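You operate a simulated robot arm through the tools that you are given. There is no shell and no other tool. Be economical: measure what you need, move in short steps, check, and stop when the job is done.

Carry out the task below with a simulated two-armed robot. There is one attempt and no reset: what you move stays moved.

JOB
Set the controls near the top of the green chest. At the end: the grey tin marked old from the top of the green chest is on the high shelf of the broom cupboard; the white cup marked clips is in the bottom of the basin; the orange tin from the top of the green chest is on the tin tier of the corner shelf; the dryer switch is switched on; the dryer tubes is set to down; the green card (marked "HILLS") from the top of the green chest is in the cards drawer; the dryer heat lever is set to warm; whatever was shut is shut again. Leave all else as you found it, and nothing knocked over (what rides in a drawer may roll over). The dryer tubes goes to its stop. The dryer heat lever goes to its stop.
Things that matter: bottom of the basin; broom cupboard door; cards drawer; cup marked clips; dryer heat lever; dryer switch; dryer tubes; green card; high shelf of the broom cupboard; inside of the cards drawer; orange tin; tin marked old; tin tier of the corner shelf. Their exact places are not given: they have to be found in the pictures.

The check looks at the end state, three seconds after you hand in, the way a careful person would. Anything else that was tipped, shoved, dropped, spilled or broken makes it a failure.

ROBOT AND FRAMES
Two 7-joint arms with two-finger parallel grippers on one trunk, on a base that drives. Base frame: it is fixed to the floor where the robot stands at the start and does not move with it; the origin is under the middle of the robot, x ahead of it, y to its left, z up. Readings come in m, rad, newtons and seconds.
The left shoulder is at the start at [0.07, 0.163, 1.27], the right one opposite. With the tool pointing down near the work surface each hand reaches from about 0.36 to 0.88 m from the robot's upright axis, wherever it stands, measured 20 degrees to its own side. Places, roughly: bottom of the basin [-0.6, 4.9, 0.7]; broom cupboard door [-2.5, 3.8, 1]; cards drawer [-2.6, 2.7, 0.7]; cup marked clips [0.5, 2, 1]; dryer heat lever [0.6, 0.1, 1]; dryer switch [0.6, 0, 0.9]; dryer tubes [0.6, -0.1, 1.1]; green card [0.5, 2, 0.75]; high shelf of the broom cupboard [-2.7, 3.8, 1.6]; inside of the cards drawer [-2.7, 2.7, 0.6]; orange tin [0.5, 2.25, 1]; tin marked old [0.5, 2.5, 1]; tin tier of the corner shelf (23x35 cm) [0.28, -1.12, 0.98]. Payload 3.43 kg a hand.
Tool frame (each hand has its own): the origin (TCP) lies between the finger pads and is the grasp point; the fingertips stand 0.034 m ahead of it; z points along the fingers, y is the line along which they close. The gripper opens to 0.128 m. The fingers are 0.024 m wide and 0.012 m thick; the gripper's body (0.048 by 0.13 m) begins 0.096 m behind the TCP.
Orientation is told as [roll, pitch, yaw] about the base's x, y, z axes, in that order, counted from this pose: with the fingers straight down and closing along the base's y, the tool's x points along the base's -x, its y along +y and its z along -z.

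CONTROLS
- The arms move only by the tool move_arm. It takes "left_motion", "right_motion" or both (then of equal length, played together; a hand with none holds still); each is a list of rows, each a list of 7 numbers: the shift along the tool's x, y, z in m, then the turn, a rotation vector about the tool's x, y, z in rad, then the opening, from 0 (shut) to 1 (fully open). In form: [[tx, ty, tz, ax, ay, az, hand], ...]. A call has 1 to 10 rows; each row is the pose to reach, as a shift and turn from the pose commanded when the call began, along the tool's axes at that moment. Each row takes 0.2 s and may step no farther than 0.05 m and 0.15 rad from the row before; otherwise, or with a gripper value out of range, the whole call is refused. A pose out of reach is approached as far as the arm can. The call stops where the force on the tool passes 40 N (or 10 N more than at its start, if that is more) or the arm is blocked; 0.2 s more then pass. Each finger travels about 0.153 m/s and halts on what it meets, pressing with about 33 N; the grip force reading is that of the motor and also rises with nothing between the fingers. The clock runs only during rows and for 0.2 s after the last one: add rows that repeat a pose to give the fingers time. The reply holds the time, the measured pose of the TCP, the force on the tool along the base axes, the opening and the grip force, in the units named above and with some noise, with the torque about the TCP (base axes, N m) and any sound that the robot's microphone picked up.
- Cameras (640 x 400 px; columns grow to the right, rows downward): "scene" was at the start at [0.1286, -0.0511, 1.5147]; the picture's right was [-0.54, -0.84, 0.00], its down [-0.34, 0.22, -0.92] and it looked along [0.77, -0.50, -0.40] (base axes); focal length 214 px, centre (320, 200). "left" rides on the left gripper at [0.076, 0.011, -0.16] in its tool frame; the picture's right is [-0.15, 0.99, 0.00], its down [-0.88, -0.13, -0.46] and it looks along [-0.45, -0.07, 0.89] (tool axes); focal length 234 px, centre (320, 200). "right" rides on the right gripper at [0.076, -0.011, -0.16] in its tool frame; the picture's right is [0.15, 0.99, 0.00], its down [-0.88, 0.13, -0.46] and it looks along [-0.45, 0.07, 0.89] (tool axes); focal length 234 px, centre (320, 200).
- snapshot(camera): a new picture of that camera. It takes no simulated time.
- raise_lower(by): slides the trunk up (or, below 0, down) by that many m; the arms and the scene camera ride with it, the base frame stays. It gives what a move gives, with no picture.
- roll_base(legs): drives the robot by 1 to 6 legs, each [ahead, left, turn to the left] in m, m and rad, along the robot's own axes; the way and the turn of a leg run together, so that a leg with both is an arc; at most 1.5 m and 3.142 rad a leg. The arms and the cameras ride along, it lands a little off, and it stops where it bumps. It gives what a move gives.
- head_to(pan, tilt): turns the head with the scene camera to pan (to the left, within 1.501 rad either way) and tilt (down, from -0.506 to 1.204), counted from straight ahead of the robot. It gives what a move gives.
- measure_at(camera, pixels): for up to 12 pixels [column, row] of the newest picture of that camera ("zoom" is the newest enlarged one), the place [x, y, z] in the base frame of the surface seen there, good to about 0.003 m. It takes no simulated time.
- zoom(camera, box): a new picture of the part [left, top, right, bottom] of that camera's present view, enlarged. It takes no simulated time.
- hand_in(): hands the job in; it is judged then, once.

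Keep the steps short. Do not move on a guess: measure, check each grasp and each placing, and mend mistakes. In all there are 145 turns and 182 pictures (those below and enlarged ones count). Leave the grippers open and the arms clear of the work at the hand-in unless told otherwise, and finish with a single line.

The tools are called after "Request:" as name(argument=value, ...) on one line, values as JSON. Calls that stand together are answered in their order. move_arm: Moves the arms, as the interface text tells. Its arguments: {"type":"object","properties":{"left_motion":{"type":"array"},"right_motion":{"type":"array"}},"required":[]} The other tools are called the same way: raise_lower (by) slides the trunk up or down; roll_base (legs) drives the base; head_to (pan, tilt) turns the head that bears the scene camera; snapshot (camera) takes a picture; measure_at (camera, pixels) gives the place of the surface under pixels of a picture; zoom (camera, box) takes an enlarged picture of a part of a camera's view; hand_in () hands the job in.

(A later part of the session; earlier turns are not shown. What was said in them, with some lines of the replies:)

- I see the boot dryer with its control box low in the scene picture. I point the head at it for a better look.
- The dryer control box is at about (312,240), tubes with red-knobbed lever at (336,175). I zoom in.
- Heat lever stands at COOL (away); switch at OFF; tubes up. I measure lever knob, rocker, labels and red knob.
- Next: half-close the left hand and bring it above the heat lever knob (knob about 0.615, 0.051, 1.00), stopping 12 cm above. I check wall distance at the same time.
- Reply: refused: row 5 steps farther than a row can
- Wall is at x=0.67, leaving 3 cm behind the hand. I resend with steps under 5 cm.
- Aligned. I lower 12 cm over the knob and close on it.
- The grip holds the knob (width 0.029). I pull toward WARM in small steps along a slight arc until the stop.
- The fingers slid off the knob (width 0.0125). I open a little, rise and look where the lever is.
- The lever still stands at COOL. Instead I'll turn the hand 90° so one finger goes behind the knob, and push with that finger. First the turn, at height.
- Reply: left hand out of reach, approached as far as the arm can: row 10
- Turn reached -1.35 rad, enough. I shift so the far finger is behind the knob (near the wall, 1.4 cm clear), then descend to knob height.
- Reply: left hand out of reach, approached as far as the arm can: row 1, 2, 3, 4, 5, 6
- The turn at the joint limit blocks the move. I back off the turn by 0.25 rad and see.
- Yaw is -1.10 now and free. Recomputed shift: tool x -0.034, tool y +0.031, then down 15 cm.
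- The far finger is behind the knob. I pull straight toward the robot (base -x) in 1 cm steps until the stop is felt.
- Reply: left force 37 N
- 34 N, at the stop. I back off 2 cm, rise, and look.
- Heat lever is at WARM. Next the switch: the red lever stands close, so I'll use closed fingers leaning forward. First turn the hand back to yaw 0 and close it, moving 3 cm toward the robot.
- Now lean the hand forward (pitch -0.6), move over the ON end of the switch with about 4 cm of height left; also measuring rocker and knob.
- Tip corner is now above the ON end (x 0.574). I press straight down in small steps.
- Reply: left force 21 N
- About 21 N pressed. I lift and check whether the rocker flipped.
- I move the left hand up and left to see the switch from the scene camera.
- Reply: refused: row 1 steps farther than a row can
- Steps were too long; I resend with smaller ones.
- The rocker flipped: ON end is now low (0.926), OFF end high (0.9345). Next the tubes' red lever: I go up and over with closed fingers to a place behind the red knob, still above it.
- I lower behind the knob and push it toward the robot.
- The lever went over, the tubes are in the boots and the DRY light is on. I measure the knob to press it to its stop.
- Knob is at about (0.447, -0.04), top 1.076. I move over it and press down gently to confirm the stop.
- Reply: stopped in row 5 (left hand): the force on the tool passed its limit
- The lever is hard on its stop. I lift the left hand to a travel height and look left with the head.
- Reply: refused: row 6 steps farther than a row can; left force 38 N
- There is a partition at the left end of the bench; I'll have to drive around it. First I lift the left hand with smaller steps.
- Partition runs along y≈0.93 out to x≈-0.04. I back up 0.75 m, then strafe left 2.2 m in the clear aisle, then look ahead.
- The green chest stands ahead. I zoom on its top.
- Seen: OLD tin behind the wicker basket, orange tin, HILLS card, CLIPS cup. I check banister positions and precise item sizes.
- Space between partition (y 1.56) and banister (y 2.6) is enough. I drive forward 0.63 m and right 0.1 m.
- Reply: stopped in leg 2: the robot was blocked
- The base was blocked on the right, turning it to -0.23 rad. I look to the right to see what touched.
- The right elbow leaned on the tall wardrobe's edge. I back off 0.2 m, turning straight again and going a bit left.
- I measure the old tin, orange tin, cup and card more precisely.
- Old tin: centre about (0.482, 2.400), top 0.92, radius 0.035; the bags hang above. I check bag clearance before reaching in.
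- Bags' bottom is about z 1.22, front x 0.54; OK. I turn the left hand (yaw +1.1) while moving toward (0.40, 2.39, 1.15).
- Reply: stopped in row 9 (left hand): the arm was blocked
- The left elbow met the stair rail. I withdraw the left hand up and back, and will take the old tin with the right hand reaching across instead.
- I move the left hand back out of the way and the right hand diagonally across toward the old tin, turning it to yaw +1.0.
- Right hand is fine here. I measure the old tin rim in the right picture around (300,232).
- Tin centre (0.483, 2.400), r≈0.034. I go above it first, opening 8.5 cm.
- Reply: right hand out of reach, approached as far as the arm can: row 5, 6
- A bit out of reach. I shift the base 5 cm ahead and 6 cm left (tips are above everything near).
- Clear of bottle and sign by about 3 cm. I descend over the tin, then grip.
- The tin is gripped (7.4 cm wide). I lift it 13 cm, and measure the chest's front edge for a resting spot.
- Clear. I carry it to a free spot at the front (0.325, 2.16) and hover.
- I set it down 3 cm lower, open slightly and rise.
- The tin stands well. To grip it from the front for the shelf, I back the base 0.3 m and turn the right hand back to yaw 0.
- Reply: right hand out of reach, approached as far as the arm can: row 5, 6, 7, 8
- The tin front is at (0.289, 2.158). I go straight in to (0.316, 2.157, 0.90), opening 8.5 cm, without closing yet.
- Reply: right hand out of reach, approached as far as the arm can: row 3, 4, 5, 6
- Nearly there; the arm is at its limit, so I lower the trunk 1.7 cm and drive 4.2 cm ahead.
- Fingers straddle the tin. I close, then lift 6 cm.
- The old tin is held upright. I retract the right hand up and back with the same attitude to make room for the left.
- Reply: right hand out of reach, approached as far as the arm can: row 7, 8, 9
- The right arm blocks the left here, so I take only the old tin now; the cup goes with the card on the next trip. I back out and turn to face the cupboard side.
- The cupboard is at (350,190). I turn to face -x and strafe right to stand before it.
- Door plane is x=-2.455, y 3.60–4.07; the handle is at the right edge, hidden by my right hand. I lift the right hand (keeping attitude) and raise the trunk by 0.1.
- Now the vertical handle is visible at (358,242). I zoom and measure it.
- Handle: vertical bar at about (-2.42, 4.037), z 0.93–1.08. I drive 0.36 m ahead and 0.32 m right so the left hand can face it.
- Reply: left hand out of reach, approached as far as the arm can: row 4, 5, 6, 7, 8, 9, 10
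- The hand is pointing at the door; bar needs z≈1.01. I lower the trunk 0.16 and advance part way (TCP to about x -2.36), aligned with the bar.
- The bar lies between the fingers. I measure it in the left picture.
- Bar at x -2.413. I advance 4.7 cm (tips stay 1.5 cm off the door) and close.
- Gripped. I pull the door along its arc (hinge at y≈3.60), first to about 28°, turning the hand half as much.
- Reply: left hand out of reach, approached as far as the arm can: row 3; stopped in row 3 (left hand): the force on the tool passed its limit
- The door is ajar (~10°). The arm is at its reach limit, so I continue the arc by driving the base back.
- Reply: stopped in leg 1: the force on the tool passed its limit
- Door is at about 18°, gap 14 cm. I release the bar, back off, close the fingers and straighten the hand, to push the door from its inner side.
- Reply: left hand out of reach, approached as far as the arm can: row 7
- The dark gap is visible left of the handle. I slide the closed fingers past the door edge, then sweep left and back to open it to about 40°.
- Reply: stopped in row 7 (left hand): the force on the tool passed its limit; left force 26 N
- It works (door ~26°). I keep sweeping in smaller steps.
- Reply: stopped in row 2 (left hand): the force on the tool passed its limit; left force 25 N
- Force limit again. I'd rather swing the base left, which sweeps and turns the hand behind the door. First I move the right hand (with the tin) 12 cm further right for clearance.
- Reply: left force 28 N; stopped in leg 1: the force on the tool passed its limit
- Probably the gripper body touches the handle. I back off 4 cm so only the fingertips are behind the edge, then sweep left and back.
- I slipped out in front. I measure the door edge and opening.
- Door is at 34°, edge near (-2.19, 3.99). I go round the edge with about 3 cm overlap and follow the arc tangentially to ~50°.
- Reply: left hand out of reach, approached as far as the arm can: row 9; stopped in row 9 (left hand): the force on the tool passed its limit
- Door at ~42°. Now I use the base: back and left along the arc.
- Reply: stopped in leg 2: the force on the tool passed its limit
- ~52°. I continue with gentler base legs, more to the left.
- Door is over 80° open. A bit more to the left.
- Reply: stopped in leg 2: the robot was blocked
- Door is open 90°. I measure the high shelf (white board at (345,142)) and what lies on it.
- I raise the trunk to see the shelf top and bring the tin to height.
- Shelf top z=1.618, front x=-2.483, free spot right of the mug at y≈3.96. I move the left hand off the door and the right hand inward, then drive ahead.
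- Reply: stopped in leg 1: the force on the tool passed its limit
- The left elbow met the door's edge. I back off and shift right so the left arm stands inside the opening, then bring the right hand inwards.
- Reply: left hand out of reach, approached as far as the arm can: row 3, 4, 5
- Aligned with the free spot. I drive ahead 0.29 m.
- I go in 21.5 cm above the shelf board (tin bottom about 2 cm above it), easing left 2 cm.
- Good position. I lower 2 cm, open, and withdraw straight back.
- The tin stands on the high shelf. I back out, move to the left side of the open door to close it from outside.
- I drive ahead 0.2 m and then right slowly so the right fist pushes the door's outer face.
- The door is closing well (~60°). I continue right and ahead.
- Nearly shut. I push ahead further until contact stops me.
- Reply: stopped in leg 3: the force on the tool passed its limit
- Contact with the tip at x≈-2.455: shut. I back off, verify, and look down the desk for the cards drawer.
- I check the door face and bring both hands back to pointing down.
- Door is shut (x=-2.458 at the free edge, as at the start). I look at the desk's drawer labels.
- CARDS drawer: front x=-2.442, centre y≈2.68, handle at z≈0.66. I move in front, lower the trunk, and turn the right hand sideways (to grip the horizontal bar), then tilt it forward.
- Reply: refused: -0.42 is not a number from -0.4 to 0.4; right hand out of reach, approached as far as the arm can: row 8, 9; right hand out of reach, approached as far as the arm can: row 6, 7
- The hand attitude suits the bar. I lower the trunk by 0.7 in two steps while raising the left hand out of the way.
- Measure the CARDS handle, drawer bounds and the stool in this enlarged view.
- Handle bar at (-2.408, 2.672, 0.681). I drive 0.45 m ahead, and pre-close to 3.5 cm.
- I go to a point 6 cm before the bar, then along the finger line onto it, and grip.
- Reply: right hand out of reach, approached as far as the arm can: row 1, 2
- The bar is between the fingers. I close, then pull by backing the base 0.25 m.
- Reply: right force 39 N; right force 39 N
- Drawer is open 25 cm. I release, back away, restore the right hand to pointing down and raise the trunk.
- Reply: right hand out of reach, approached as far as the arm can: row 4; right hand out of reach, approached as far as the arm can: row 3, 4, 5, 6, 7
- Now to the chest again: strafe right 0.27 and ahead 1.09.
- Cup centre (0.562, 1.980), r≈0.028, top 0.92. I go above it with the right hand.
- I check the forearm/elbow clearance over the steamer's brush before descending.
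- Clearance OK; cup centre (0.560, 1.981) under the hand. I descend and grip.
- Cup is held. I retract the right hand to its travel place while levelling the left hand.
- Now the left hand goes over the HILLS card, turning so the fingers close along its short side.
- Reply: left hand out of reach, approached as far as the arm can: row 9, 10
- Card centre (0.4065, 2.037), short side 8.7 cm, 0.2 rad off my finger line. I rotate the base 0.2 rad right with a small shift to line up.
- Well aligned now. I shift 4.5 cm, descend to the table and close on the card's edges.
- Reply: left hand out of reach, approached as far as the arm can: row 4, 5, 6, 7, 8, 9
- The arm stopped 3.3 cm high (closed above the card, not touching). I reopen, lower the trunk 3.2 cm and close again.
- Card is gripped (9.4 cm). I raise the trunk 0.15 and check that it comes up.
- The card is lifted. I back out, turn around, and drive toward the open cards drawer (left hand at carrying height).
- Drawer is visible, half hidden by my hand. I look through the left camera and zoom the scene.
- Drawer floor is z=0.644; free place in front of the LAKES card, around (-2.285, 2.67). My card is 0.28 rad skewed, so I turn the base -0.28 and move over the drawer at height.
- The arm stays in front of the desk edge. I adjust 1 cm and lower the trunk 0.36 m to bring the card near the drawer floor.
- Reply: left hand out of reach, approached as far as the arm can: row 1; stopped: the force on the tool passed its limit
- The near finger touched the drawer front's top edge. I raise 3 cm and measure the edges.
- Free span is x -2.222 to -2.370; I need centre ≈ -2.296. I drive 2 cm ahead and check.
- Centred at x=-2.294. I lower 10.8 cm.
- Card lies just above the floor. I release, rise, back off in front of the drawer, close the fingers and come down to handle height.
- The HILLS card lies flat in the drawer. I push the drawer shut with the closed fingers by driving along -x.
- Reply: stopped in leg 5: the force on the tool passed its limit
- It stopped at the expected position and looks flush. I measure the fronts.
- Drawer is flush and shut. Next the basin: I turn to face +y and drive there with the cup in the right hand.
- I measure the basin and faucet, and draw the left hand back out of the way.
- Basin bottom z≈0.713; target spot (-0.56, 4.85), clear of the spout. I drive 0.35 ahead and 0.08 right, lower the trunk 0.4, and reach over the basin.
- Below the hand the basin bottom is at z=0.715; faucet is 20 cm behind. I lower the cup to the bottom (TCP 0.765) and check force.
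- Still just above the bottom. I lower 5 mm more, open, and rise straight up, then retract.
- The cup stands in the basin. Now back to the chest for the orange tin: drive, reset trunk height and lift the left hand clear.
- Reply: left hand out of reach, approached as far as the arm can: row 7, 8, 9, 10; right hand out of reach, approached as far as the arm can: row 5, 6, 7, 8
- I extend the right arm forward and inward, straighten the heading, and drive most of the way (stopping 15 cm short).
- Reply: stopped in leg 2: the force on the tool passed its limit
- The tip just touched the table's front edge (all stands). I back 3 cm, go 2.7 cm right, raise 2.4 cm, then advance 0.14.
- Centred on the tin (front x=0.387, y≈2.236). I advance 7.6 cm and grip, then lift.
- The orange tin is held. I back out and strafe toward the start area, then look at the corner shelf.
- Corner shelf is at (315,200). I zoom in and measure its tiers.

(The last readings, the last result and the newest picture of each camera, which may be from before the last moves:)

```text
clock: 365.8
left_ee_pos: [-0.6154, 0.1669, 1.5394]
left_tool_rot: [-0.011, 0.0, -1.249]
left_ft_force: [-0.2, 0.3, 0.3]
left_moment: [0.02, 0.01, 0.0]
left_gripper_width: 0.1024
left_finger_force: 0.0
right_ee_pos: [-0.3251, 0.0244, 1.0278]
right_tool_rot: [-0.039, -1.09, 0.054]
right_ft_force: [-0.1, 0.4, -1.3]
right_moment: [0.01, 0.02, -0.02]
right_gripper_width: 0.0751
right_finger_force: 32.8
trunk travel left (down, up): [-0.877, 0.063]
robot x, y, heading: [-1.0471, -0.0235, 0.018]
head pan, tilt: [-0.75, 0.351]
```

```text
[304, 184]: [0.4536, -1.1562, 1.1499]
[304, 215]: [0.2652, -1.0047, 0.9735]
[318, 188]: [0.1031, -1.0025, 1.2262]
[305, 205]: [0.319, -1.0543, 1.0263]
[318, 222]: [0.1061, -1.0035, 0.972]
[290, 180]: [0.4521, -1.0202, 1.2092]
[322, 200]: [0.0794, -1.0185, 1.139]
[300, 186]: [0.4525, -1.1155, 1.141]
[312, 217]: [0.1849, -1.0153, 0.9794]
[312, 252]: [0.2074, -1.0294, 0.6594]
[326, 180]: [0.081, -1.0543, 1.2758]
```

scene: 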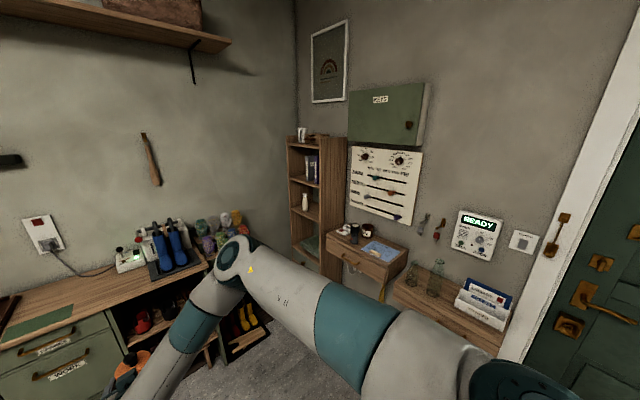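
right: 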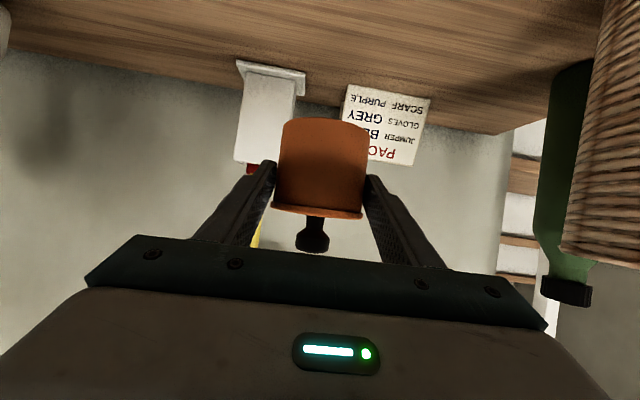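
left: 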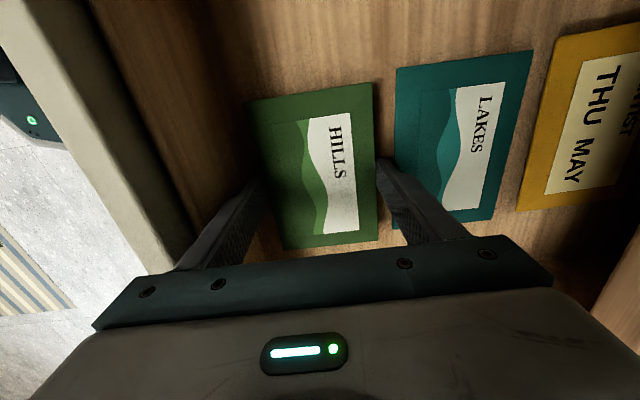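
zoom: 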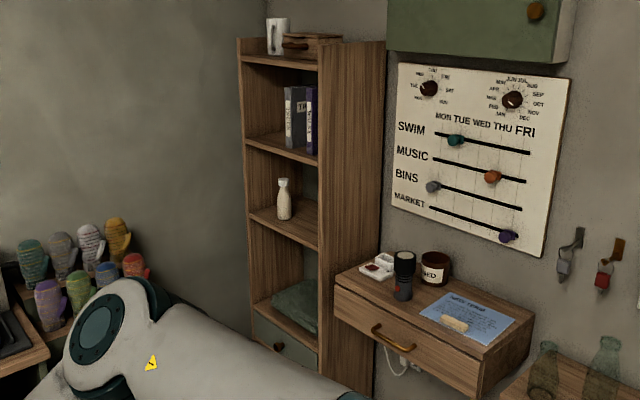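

The shelf opens toward +y: front y≈-1.003, x 0.10–0.45, tin tier board z≈0.98 with a vase at x≈0.32; next board ≈1.22. I turn to heading -1.32 and go to a point 25 cm short of placing at (0.195,-1.05).

Request:
roll_base(legs=[[0, 0, -1.338], [0.326, 0.912, 0]])

Request:
raise_lower(by=0.028)

Request:
head_to(pan=0.1, tilt=0.5)

Request:
snapshot(camera="scene")

Request:
snapshot(camera="right")

```text
clock: 374.0
left_ee_pos: [0.1998, -0.4529, 1.5394]
left_tool_rot: [-0.013, 0.001, -2.551]
left_ft_force: [-0.4, 0.4, 0.4]
left_moment: [-0.02, 0.0, 0.02]
left_gripper_width: 0.1024
left_finger_force: 0.1
right_ee_pos: [0.139, -0.7707, 1.0276]
right_tool_rot: [-0.037, -1.09, -1.247]
right_ft_force: [-0.6, 0.2, -1.1]
right_moment: [0.02, 0.01, 0.01]
right_gripper_width: 0.0749
right_finger_force: 32.8
trunk travel left (down, up): [-0.877, 0.063]
robot x, y, heading: [-0.1007, -0.0878, -1.282]
head pan, tilt: [-0.75, 0.351]
```

```text
clock: 374.7
left_ee_pos: [0.201, -0.453, 1.5681]
left_tool_rot: [-0.012, 0.001, -2.55]
left_ft_force: [-0.3, -0.6, -0.1]
left_moment: [0.01, 0.0, 0.0]
left_gripper_width: 0.1024
left_finger_force: 0.1
right_ee_pos: [0.1386, -0.7707, 1.0558]
right_tool_rot: [-0.037, -1.09, -1.247]
right_ft_force: [0.7, -0.7, -0.2]
right_moment: [0.01, -0.01, 0.01]
right_gripper_width: 0.0752
right_finger_force: 33.4
trunk travel left (down, up): [-0.905, 0.035]
robot x, y, heading: [-0.1012, -0.0874, -1.291]
head pan, tilt: [-0.75, 0.351]
```

```text
clock: 375.9
left_ee_pos: [0.2009, -0.4529, 1.5674]
left_tool_rot: [-0.013, -0.002, -2.549]
left_ft_force: [-0.2, -0.6, 0.0]
left_moment: [0.01, 0.01, -0.04]
left_gripper_width: 0.1024
left_finger_force: 0.0
right_ee_pos: [0.1403, -0.7714, 1.0556]
right_tool_rot: [-0.038, -1.09, -1.247]
right_ft_force: [-0.1, -0.4, -1.5]
right_moment: [0.03, 0.01, 0.02]
right_gripper_width: 0.0751
right_finger_force: 32.8
trunk travel left (down, up): [-0.905, 0.035]
robot x, y, heading: [-0.0949, -0.0911, -1.284]
head pan, tilt: [0.099, 0.499]
```

```text
26 pictures are left
```

scene: 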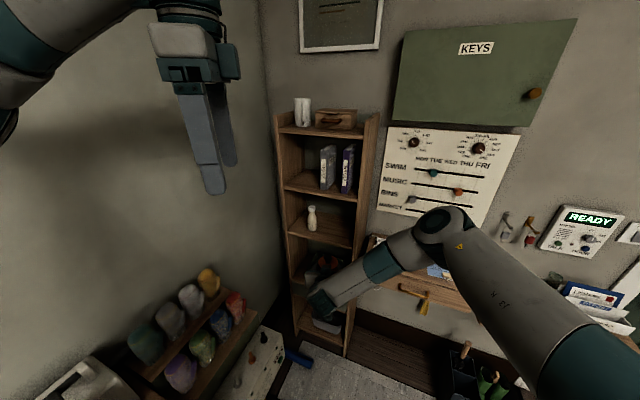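

```text
25 pictures are left
```

right: 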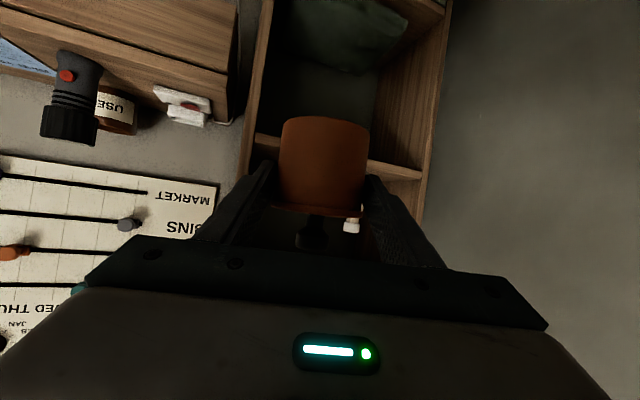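

Request:
measure_at(camera="scene", pixels=[[320, 239], [340, 245], [335, 228], [345, 235], [312, 222], [318, 222], [365, 190], [283, 190], [335, 197], [340, 192], [328, 235], [373, 150]])

```text
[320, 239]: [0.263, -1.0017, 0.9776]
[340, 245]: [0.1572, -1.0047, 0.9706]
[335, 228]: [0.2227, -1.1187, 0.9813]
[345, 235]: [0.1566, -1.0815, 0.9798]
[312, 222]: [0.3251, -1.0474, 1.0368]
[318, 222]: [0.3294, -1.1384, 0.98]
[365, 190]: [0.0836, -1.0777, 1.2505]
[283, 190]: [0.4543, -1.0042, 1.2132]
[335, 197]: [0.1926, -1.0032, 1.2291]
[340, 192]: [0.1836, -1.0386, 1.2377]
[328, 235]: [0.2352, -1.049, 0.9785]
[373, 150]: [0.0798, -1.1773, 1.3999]
```

Board top z=0.980, vase at (0.325,-1.06). I drive 0.2 m ahead and check alignment.

Request:
roll_base(legs=[[0.2, -0.01, 0]])

Request:
snapshot(camera="right")

Request:
snapshot(camera="scene")

```text
clock: 377.5
left_ee_pos: [0.2483, -0.6476, 1.5691]
left_tool_rot: [-0.01, 0.001, -2.547]
left_ft_force: [0.0, 0.4, -0.8]
left_moment: [-0.06, -0.05, 0.0]
left_gripper_width: 0.1024
left_finger_force: 0.1
right_ee_pos: [0.188, -0.9661, 1.0575]
right_tool_rot: [-0.036, -1.091, -1.245]
right_ft_force: [0.3, 0.7, -0.4]
right_moment: [0.02, 0.01, 0.01]
right_gripper_width: 0.0751
right_finger_force: 33.0
trunk travel left (down, up): [-0.905, 0.035]
robot x, y, heading: [-0.0517, -0.2875, -1.281]
head pan, tilt: [0.099, 0.499]
```

```text
24 pictures are left
```

right: 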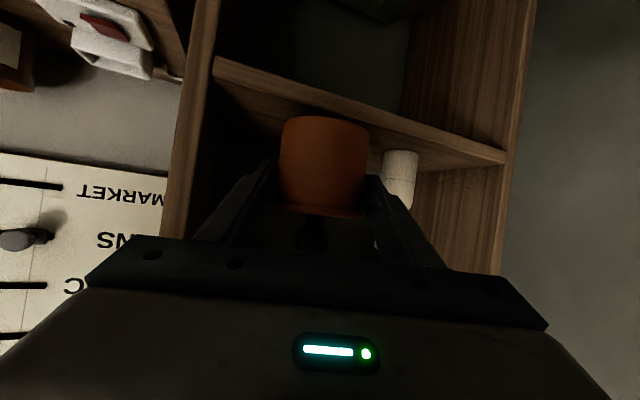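

```text
23 pictures are left
```

scene: 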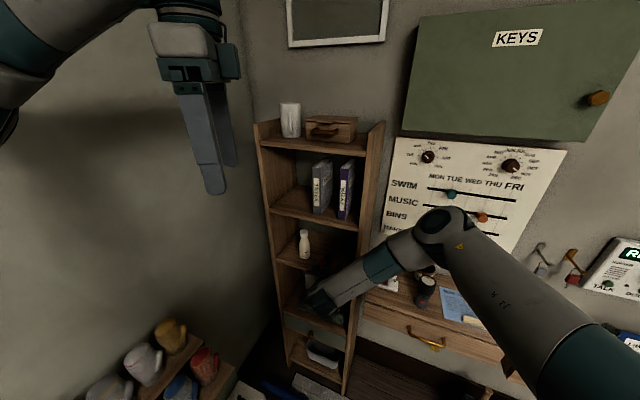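

Good line. I advance the last 8 cm.

Request:
roll_base(legs=[[0.08, -0.004, 0]])

Request:
snapshot(camera="right")

```text
clock: 378.6
left_ee_pos: [0.2658, -0.7204, 1.5703]
left_tool_rot: [-0.005, -0.002, -2.548]
left_ft_force: [-0.6, 0.6, 0.3]
left_moment: [-0.12, -0.01, 0.01]
left_gripper_width: 0.1024
left_finger_force: 0.1
right_ee_pos: [0.2067, -1.0427, 1.0602]
right_tool_rot: [-0.037, -1.094, -1.243]
right_ft_force: [0.0, -0.4, -0.9]
right_moment: [0.03, 0.02, -0.01]
right_gripper_width: 0.0752
right_finger_force: 33.7
trunk travel left (down, up): [-0.905, 0.035]
robot x, y, heading: [-0.0312, -0.3638, -1.282]
head pan, tilt: [0.099, 0.499]
```

```text
22 pictures are left
```

right: 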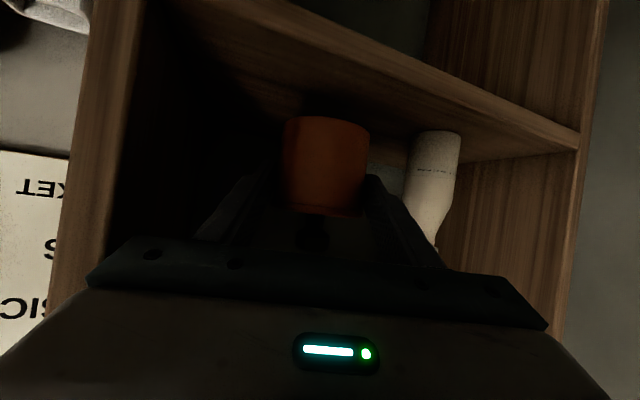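

In place above the board. I lower 2.7 cm and check force before opening.

Request:
raise_lower(by=-0.027)

Request:
zoom(camera="scene", box=[240, 200, 380, 340])

```text
clock: 379.3
left_ee_pos: [0.2658, -0.7252, 1.5432]
left_tool_rot: [-0.009, -0.001, -2.549]
left_ft_force: [0.3, 0.0, -1.3]
left_moment: [0.01, 0.01, 0.01]
left_gripper_width: 0.1024
left_finger_force: 0.1
right_ee_pos: [0.2081, -1.0465, 1.0331]
right_tool_rot: [-0.032, -1.096, -1.248]
right_ft_force: [-3.3, 3.5, 21.7]
right_moment: [0.31, -0.55, 0.06]
right_gripper_width: 0.0751
right_finger_force: 33.1
trunk travel left (down, up): [-0.878, 0.062]
robot x, y, heading: [-0.0303, -0.3624, -1.282]
head pan, tilt: [0.099, 0.499]
```

```text
2.86 times, centred on (310, 270) of scene
```

zoom: 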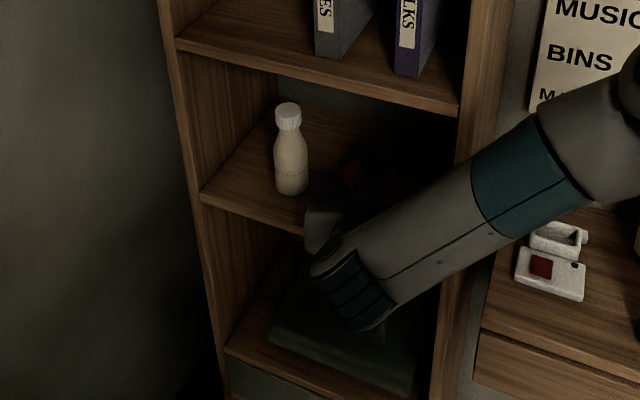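

21 N up: it rests on the board. I open the fingers and look.

Request:
move_arm(right_motion=[[0, 0, 0, 0, 0, 0, 0.6], [0, 0, 0, 0, 0, 0, 0.68], [0, 0, 0, 0, 0, 0, 0.68]])

Request:
roll_base(legs=[[-0.15, 0.0, 0]])

Request:
snapshot(camera="right")

Request:
roll_base(legs=[[-0.25, 0.0, 0]])

Request:
zoom(camera="scene", box=[260, 110, 400, 280])

```text
clock: 380.1
left_ee_pos: [0.2692, -0.7292, 1.5408]
left_tool_rot: [-0.011, -0.002, -2.547]
left_ft_force: [-0.1, 0.4, -0.1]
left_moment: [0.01, 0.0, 0.02]
left_gripper_width: 0.1025
left_finger_force: 0.1
right_ee_pos: [0.2085, -1.0473, 1.0293]
right_tool_rot: [-0.037, -1.088, -1.244]
right_ft_force: [1.0, -0.6, -0.3]
right_moment: [0.0, 0.02, -0.02]
right_gripper_width: 0.0872
right_finger_force: 0.1
trunk travel left (down, up): [-0.878, 0.062]
robot x, y, heading: [-0.0325, -0.369, -1.283]
head pan, tilt: [0.099, 0.499]
```

```text
clock: 381.5
left_ee_pos: [0.2283, -0.5899, 1.5395]
left_tool_rot: [-0.013, 0.001, -2.548]
left_ft_force: [0.2, 0.1, -0.5]
left_moment: [0.06, 0.02, 0.01]
left_gripper_width: 0.1023
left_finger_force: 0.2
right_ee_pos: [0.1674, -0.9063, 1.0276]
right_tool_rot: [-0.036, -1.085, -1.242]
right_ft_force: [0.8, -0.1, 0.1]
right_moment: [-0.03, 0.0, 0.02]
right_gripper_width: 0.0869
right_finger_force: 0.0
trunk travel left (down, up): [-0.878, 0.062]
robot x, y, heading: [-0.0719, -0.2265, -1.287]
head pan, tilt: [0.099, 0.499]
```

```text
20 pictures are left
```

right: 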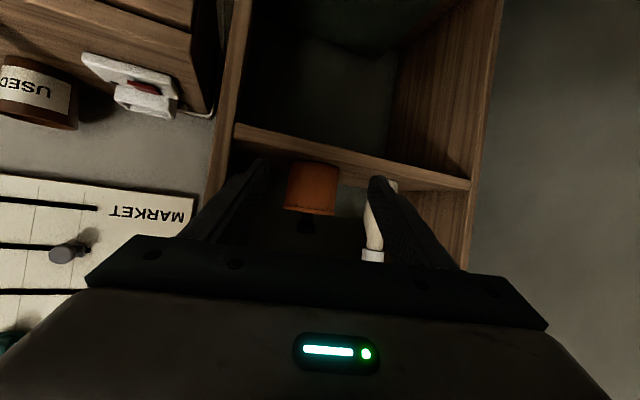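

```text
clock: 383.3
left_ee_pos: [0.1584, -0.357, 1.539]
left_tool_rot: [-0.014, 0.0, -2.548]
left_ft_force: [-0.3, 0.1, 0.3]
left_moment: [0.04, 0.02, 0.05]
left_gripper_width: 0.1025
left_finger_force: 0.0
right_ee_pos: [0.0976, -0.6751, 1.0275]
right_tool_rot: [-0.034, -1.085, -1.243]
right_ft_force: [-0.2, 0.6, 0.0]
right_moment: [0.0, 0.02, 0.01]
right_gripper_width: 0.0869
right_finger_force: 0.0
trunk travel left (down, up): [-0.878, 0.062]
robot x, y, heading: [-0.1413, 0.0108, -1.283]
head pan, tilt: [0.099, 0.499]
```

```text
2.35 times, centred on (330, 195) of scene
```

zoom: 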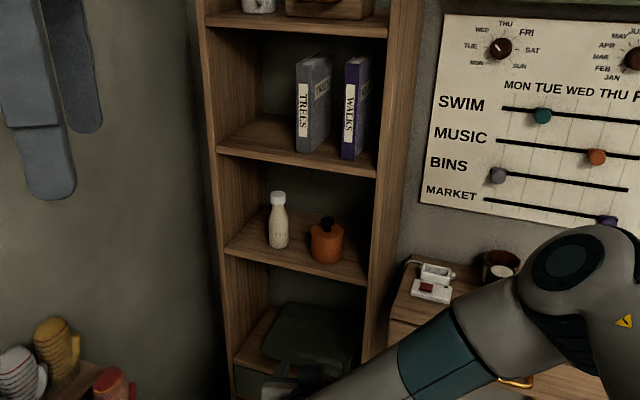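

The orange tin stands on the tin tier. Last check of the dryer.

Request:
head_to(pan=1.25, tilt=0.6)

Request:
snapshot(camera="scene")

```text
clock: 384.6
left_ee_pos: [0.1573, -0.3544, 1.541]
left_tool_rot: [-0.01, 0.001, -2.55]
left_ft_force: [-0.2, -0.7, 0.0]
left_moment: [-0.02, 0.03, -0.01]
left_gripper_width: 0.1023
left_finger_force: 0.1
right_ee_pos: [0.0972, -0.6733, 1.0295]
right_tool_rot: [-0.036, -1.09, -1.244]
right_ft_force: [-0.9, -0.4, -1.5]
right_moment: [-0.01, 0.0, 0.03]
right_gripper_width: 0.0871
right_finger_force: 0.0
trunk travel left (down, up): [-0.878, 0.062]
robot x, y, heading: [-0.1443, 0.0092, -1.286]
head pan, tilt: [1.25, 0.6]
```

```text
18 pictures are left
```

scene: 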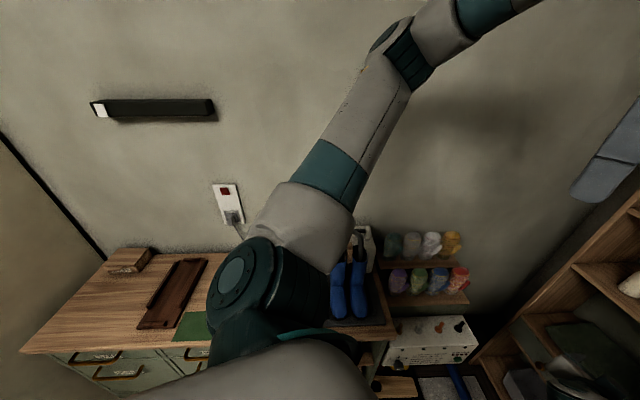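

The left arm hides it. I move away from the bench, face it, and look again.

Request:
roll_base(legs=[[-0.1, -0.65, 0], [0, 0, 1.28]])

Request:
head_to(pan=0.0, tilt=0.4)

Request:
snapshot(camera="scene")

```text
clock: 391.5
left_ee_pos: [-0.3594, 0.1075, 1.5405]
left_tool_rot: [-0.013, 0.0, -1.268]
left_ft_force: [-0.7, -0.3, -0.5]
left_moment: [-0.01, 0.0, -0.03]
left_gripper_width: 0.1024
left_finger_force: 0.0
right_ee_pos: [-0.0713, -0.0415, 1.0288]
right_tool_rot: [-0.036, -1.086, 0.035]
right_ft_force: [-0.3, -0.7, 0.6]
right_moment: [-0.01, 0.03, 0.02]
right_gripper_width: 0.0873
right_finger_force: 0.0
trunk travel left (down, up): [-0.878, 0.062]
robot x, y, heading: [-0.7953, -0.077, 0.001]
head pan, tilt: [1.25, 0.6]
```

```text
clock: 392.9
left_ee_pos: [-0.3598, 0.107, 1.5402]
left_tool_rot: [-0.012, 0.0, -1.271]
left_ft_force: [0.6, -0.6, -0.2]
left_moment: [0.01, -0.03, 0.0]
left_gripper_width: 0.1025
left_finger_force: 0.1
right_ee_pos: [-0.0731, -0.0392, 1.0283]
right_tool_rot: [-0.036, -1.09, 0.036]
right_ft_force: [0.0, 0.0, 0.7]
right_moment: [0.01, -0.01, -0.03]
right_gripper_width: 0.0869
right_finger_force: 0.1
trunk travel left (down, up): [-0.878, 0.062]
robot x, y, heading: [-0.7933, -0.0774, -0.001]
head pan, tilt: [0.0, 0.4]
```

```text
17 pictures are left
5 turns are left
```

scene: 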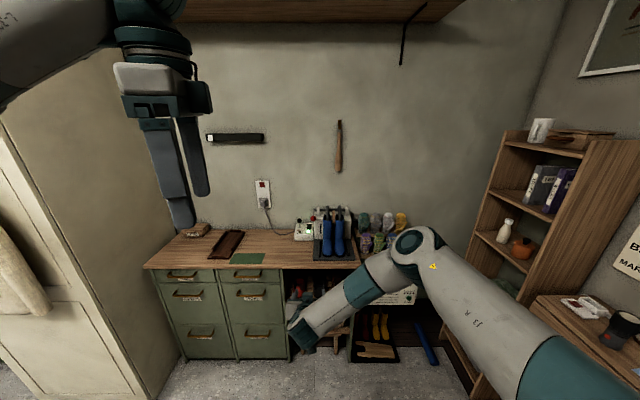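

Five turns left. One zoom to confirm the dryer, then open the grippers and hand in.

Request:
zoom(camera="scene", box=[280, 195, 365, 265])

Request:
move_arm(left_motion=[[0, 0, 0, 0, 0, 0, 1], [0, 0, 0, 0, 0, 0, 1]], right_motion=[[0, 0, 0, 0, 0, 0, 1], [0, 0, 0, 0, 0, 0, 1]])

```text
5.71 times, centred on (322, 230) of scene
```

zoom: 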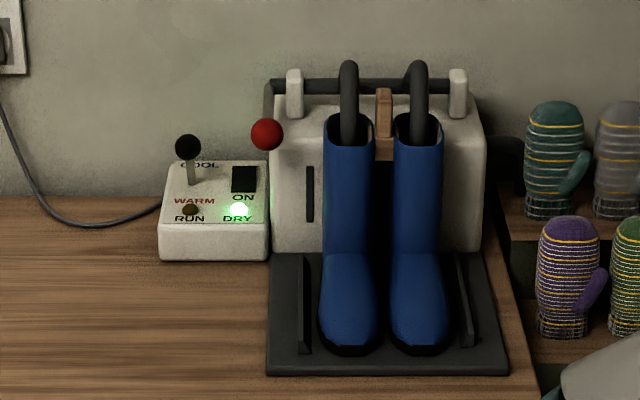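

```text
clock: 393.5
left_ee_pos: [-0.3595, 0.1072, 1.5406]
left_tool_rot: [-0.011, 0.001, -1.269]
left_ft_force: [0.3, -0.3, 0.1]
left_moment: [0.0, 0.02, 0.0]
left_gripper_width: 0.1281
left_finger_force: 0.0
right_ee_pos: [-0.0705, -0.0408, 1.0283]
right_tool_rot: [-0.036, -1.09, 0.035]
right_ft_force: [0.6, 0.3, 0.3]
right_moment: [-0.01, 0.02, 0.01]
right_gripper_width: 0.1282
right_finger_force: 0.1
trunk travel left (down, up): [-0.878, 0.062]
robot x, y, heading: [-0.7968, -0.0779, -0.006]
head pan, tilt: [0.0, 0.4]
4 turns are left
```

Tubes are down in the boots, and the DRY light is on. I check the heat knob's place once.

Request:
measure_at(camera="zoom", pixels=[[188, 147], [192, 180], [266, 134], [243, 170], [243, 188]])

```text
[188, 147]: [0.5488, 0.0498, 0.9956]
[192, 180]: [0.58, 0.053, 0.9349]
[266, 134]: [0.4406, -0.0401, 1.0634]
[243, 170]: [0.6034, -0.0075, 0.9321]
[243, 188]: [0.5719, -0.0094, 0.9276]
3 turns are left
```

The heat knob is at x=0.55 (WARM side, as left at its stop), the rocker is ON, and the tubes lever is down. Handing in.

Request:
hand_in()

```text
The job is handed in.
```

Job handed in: the dryer is set (switch on, heat warm, tubes down), the old tin, clips cup, orange tin and HILLS card are in their places, and the broom cupboard door and cards drawer are shut again.
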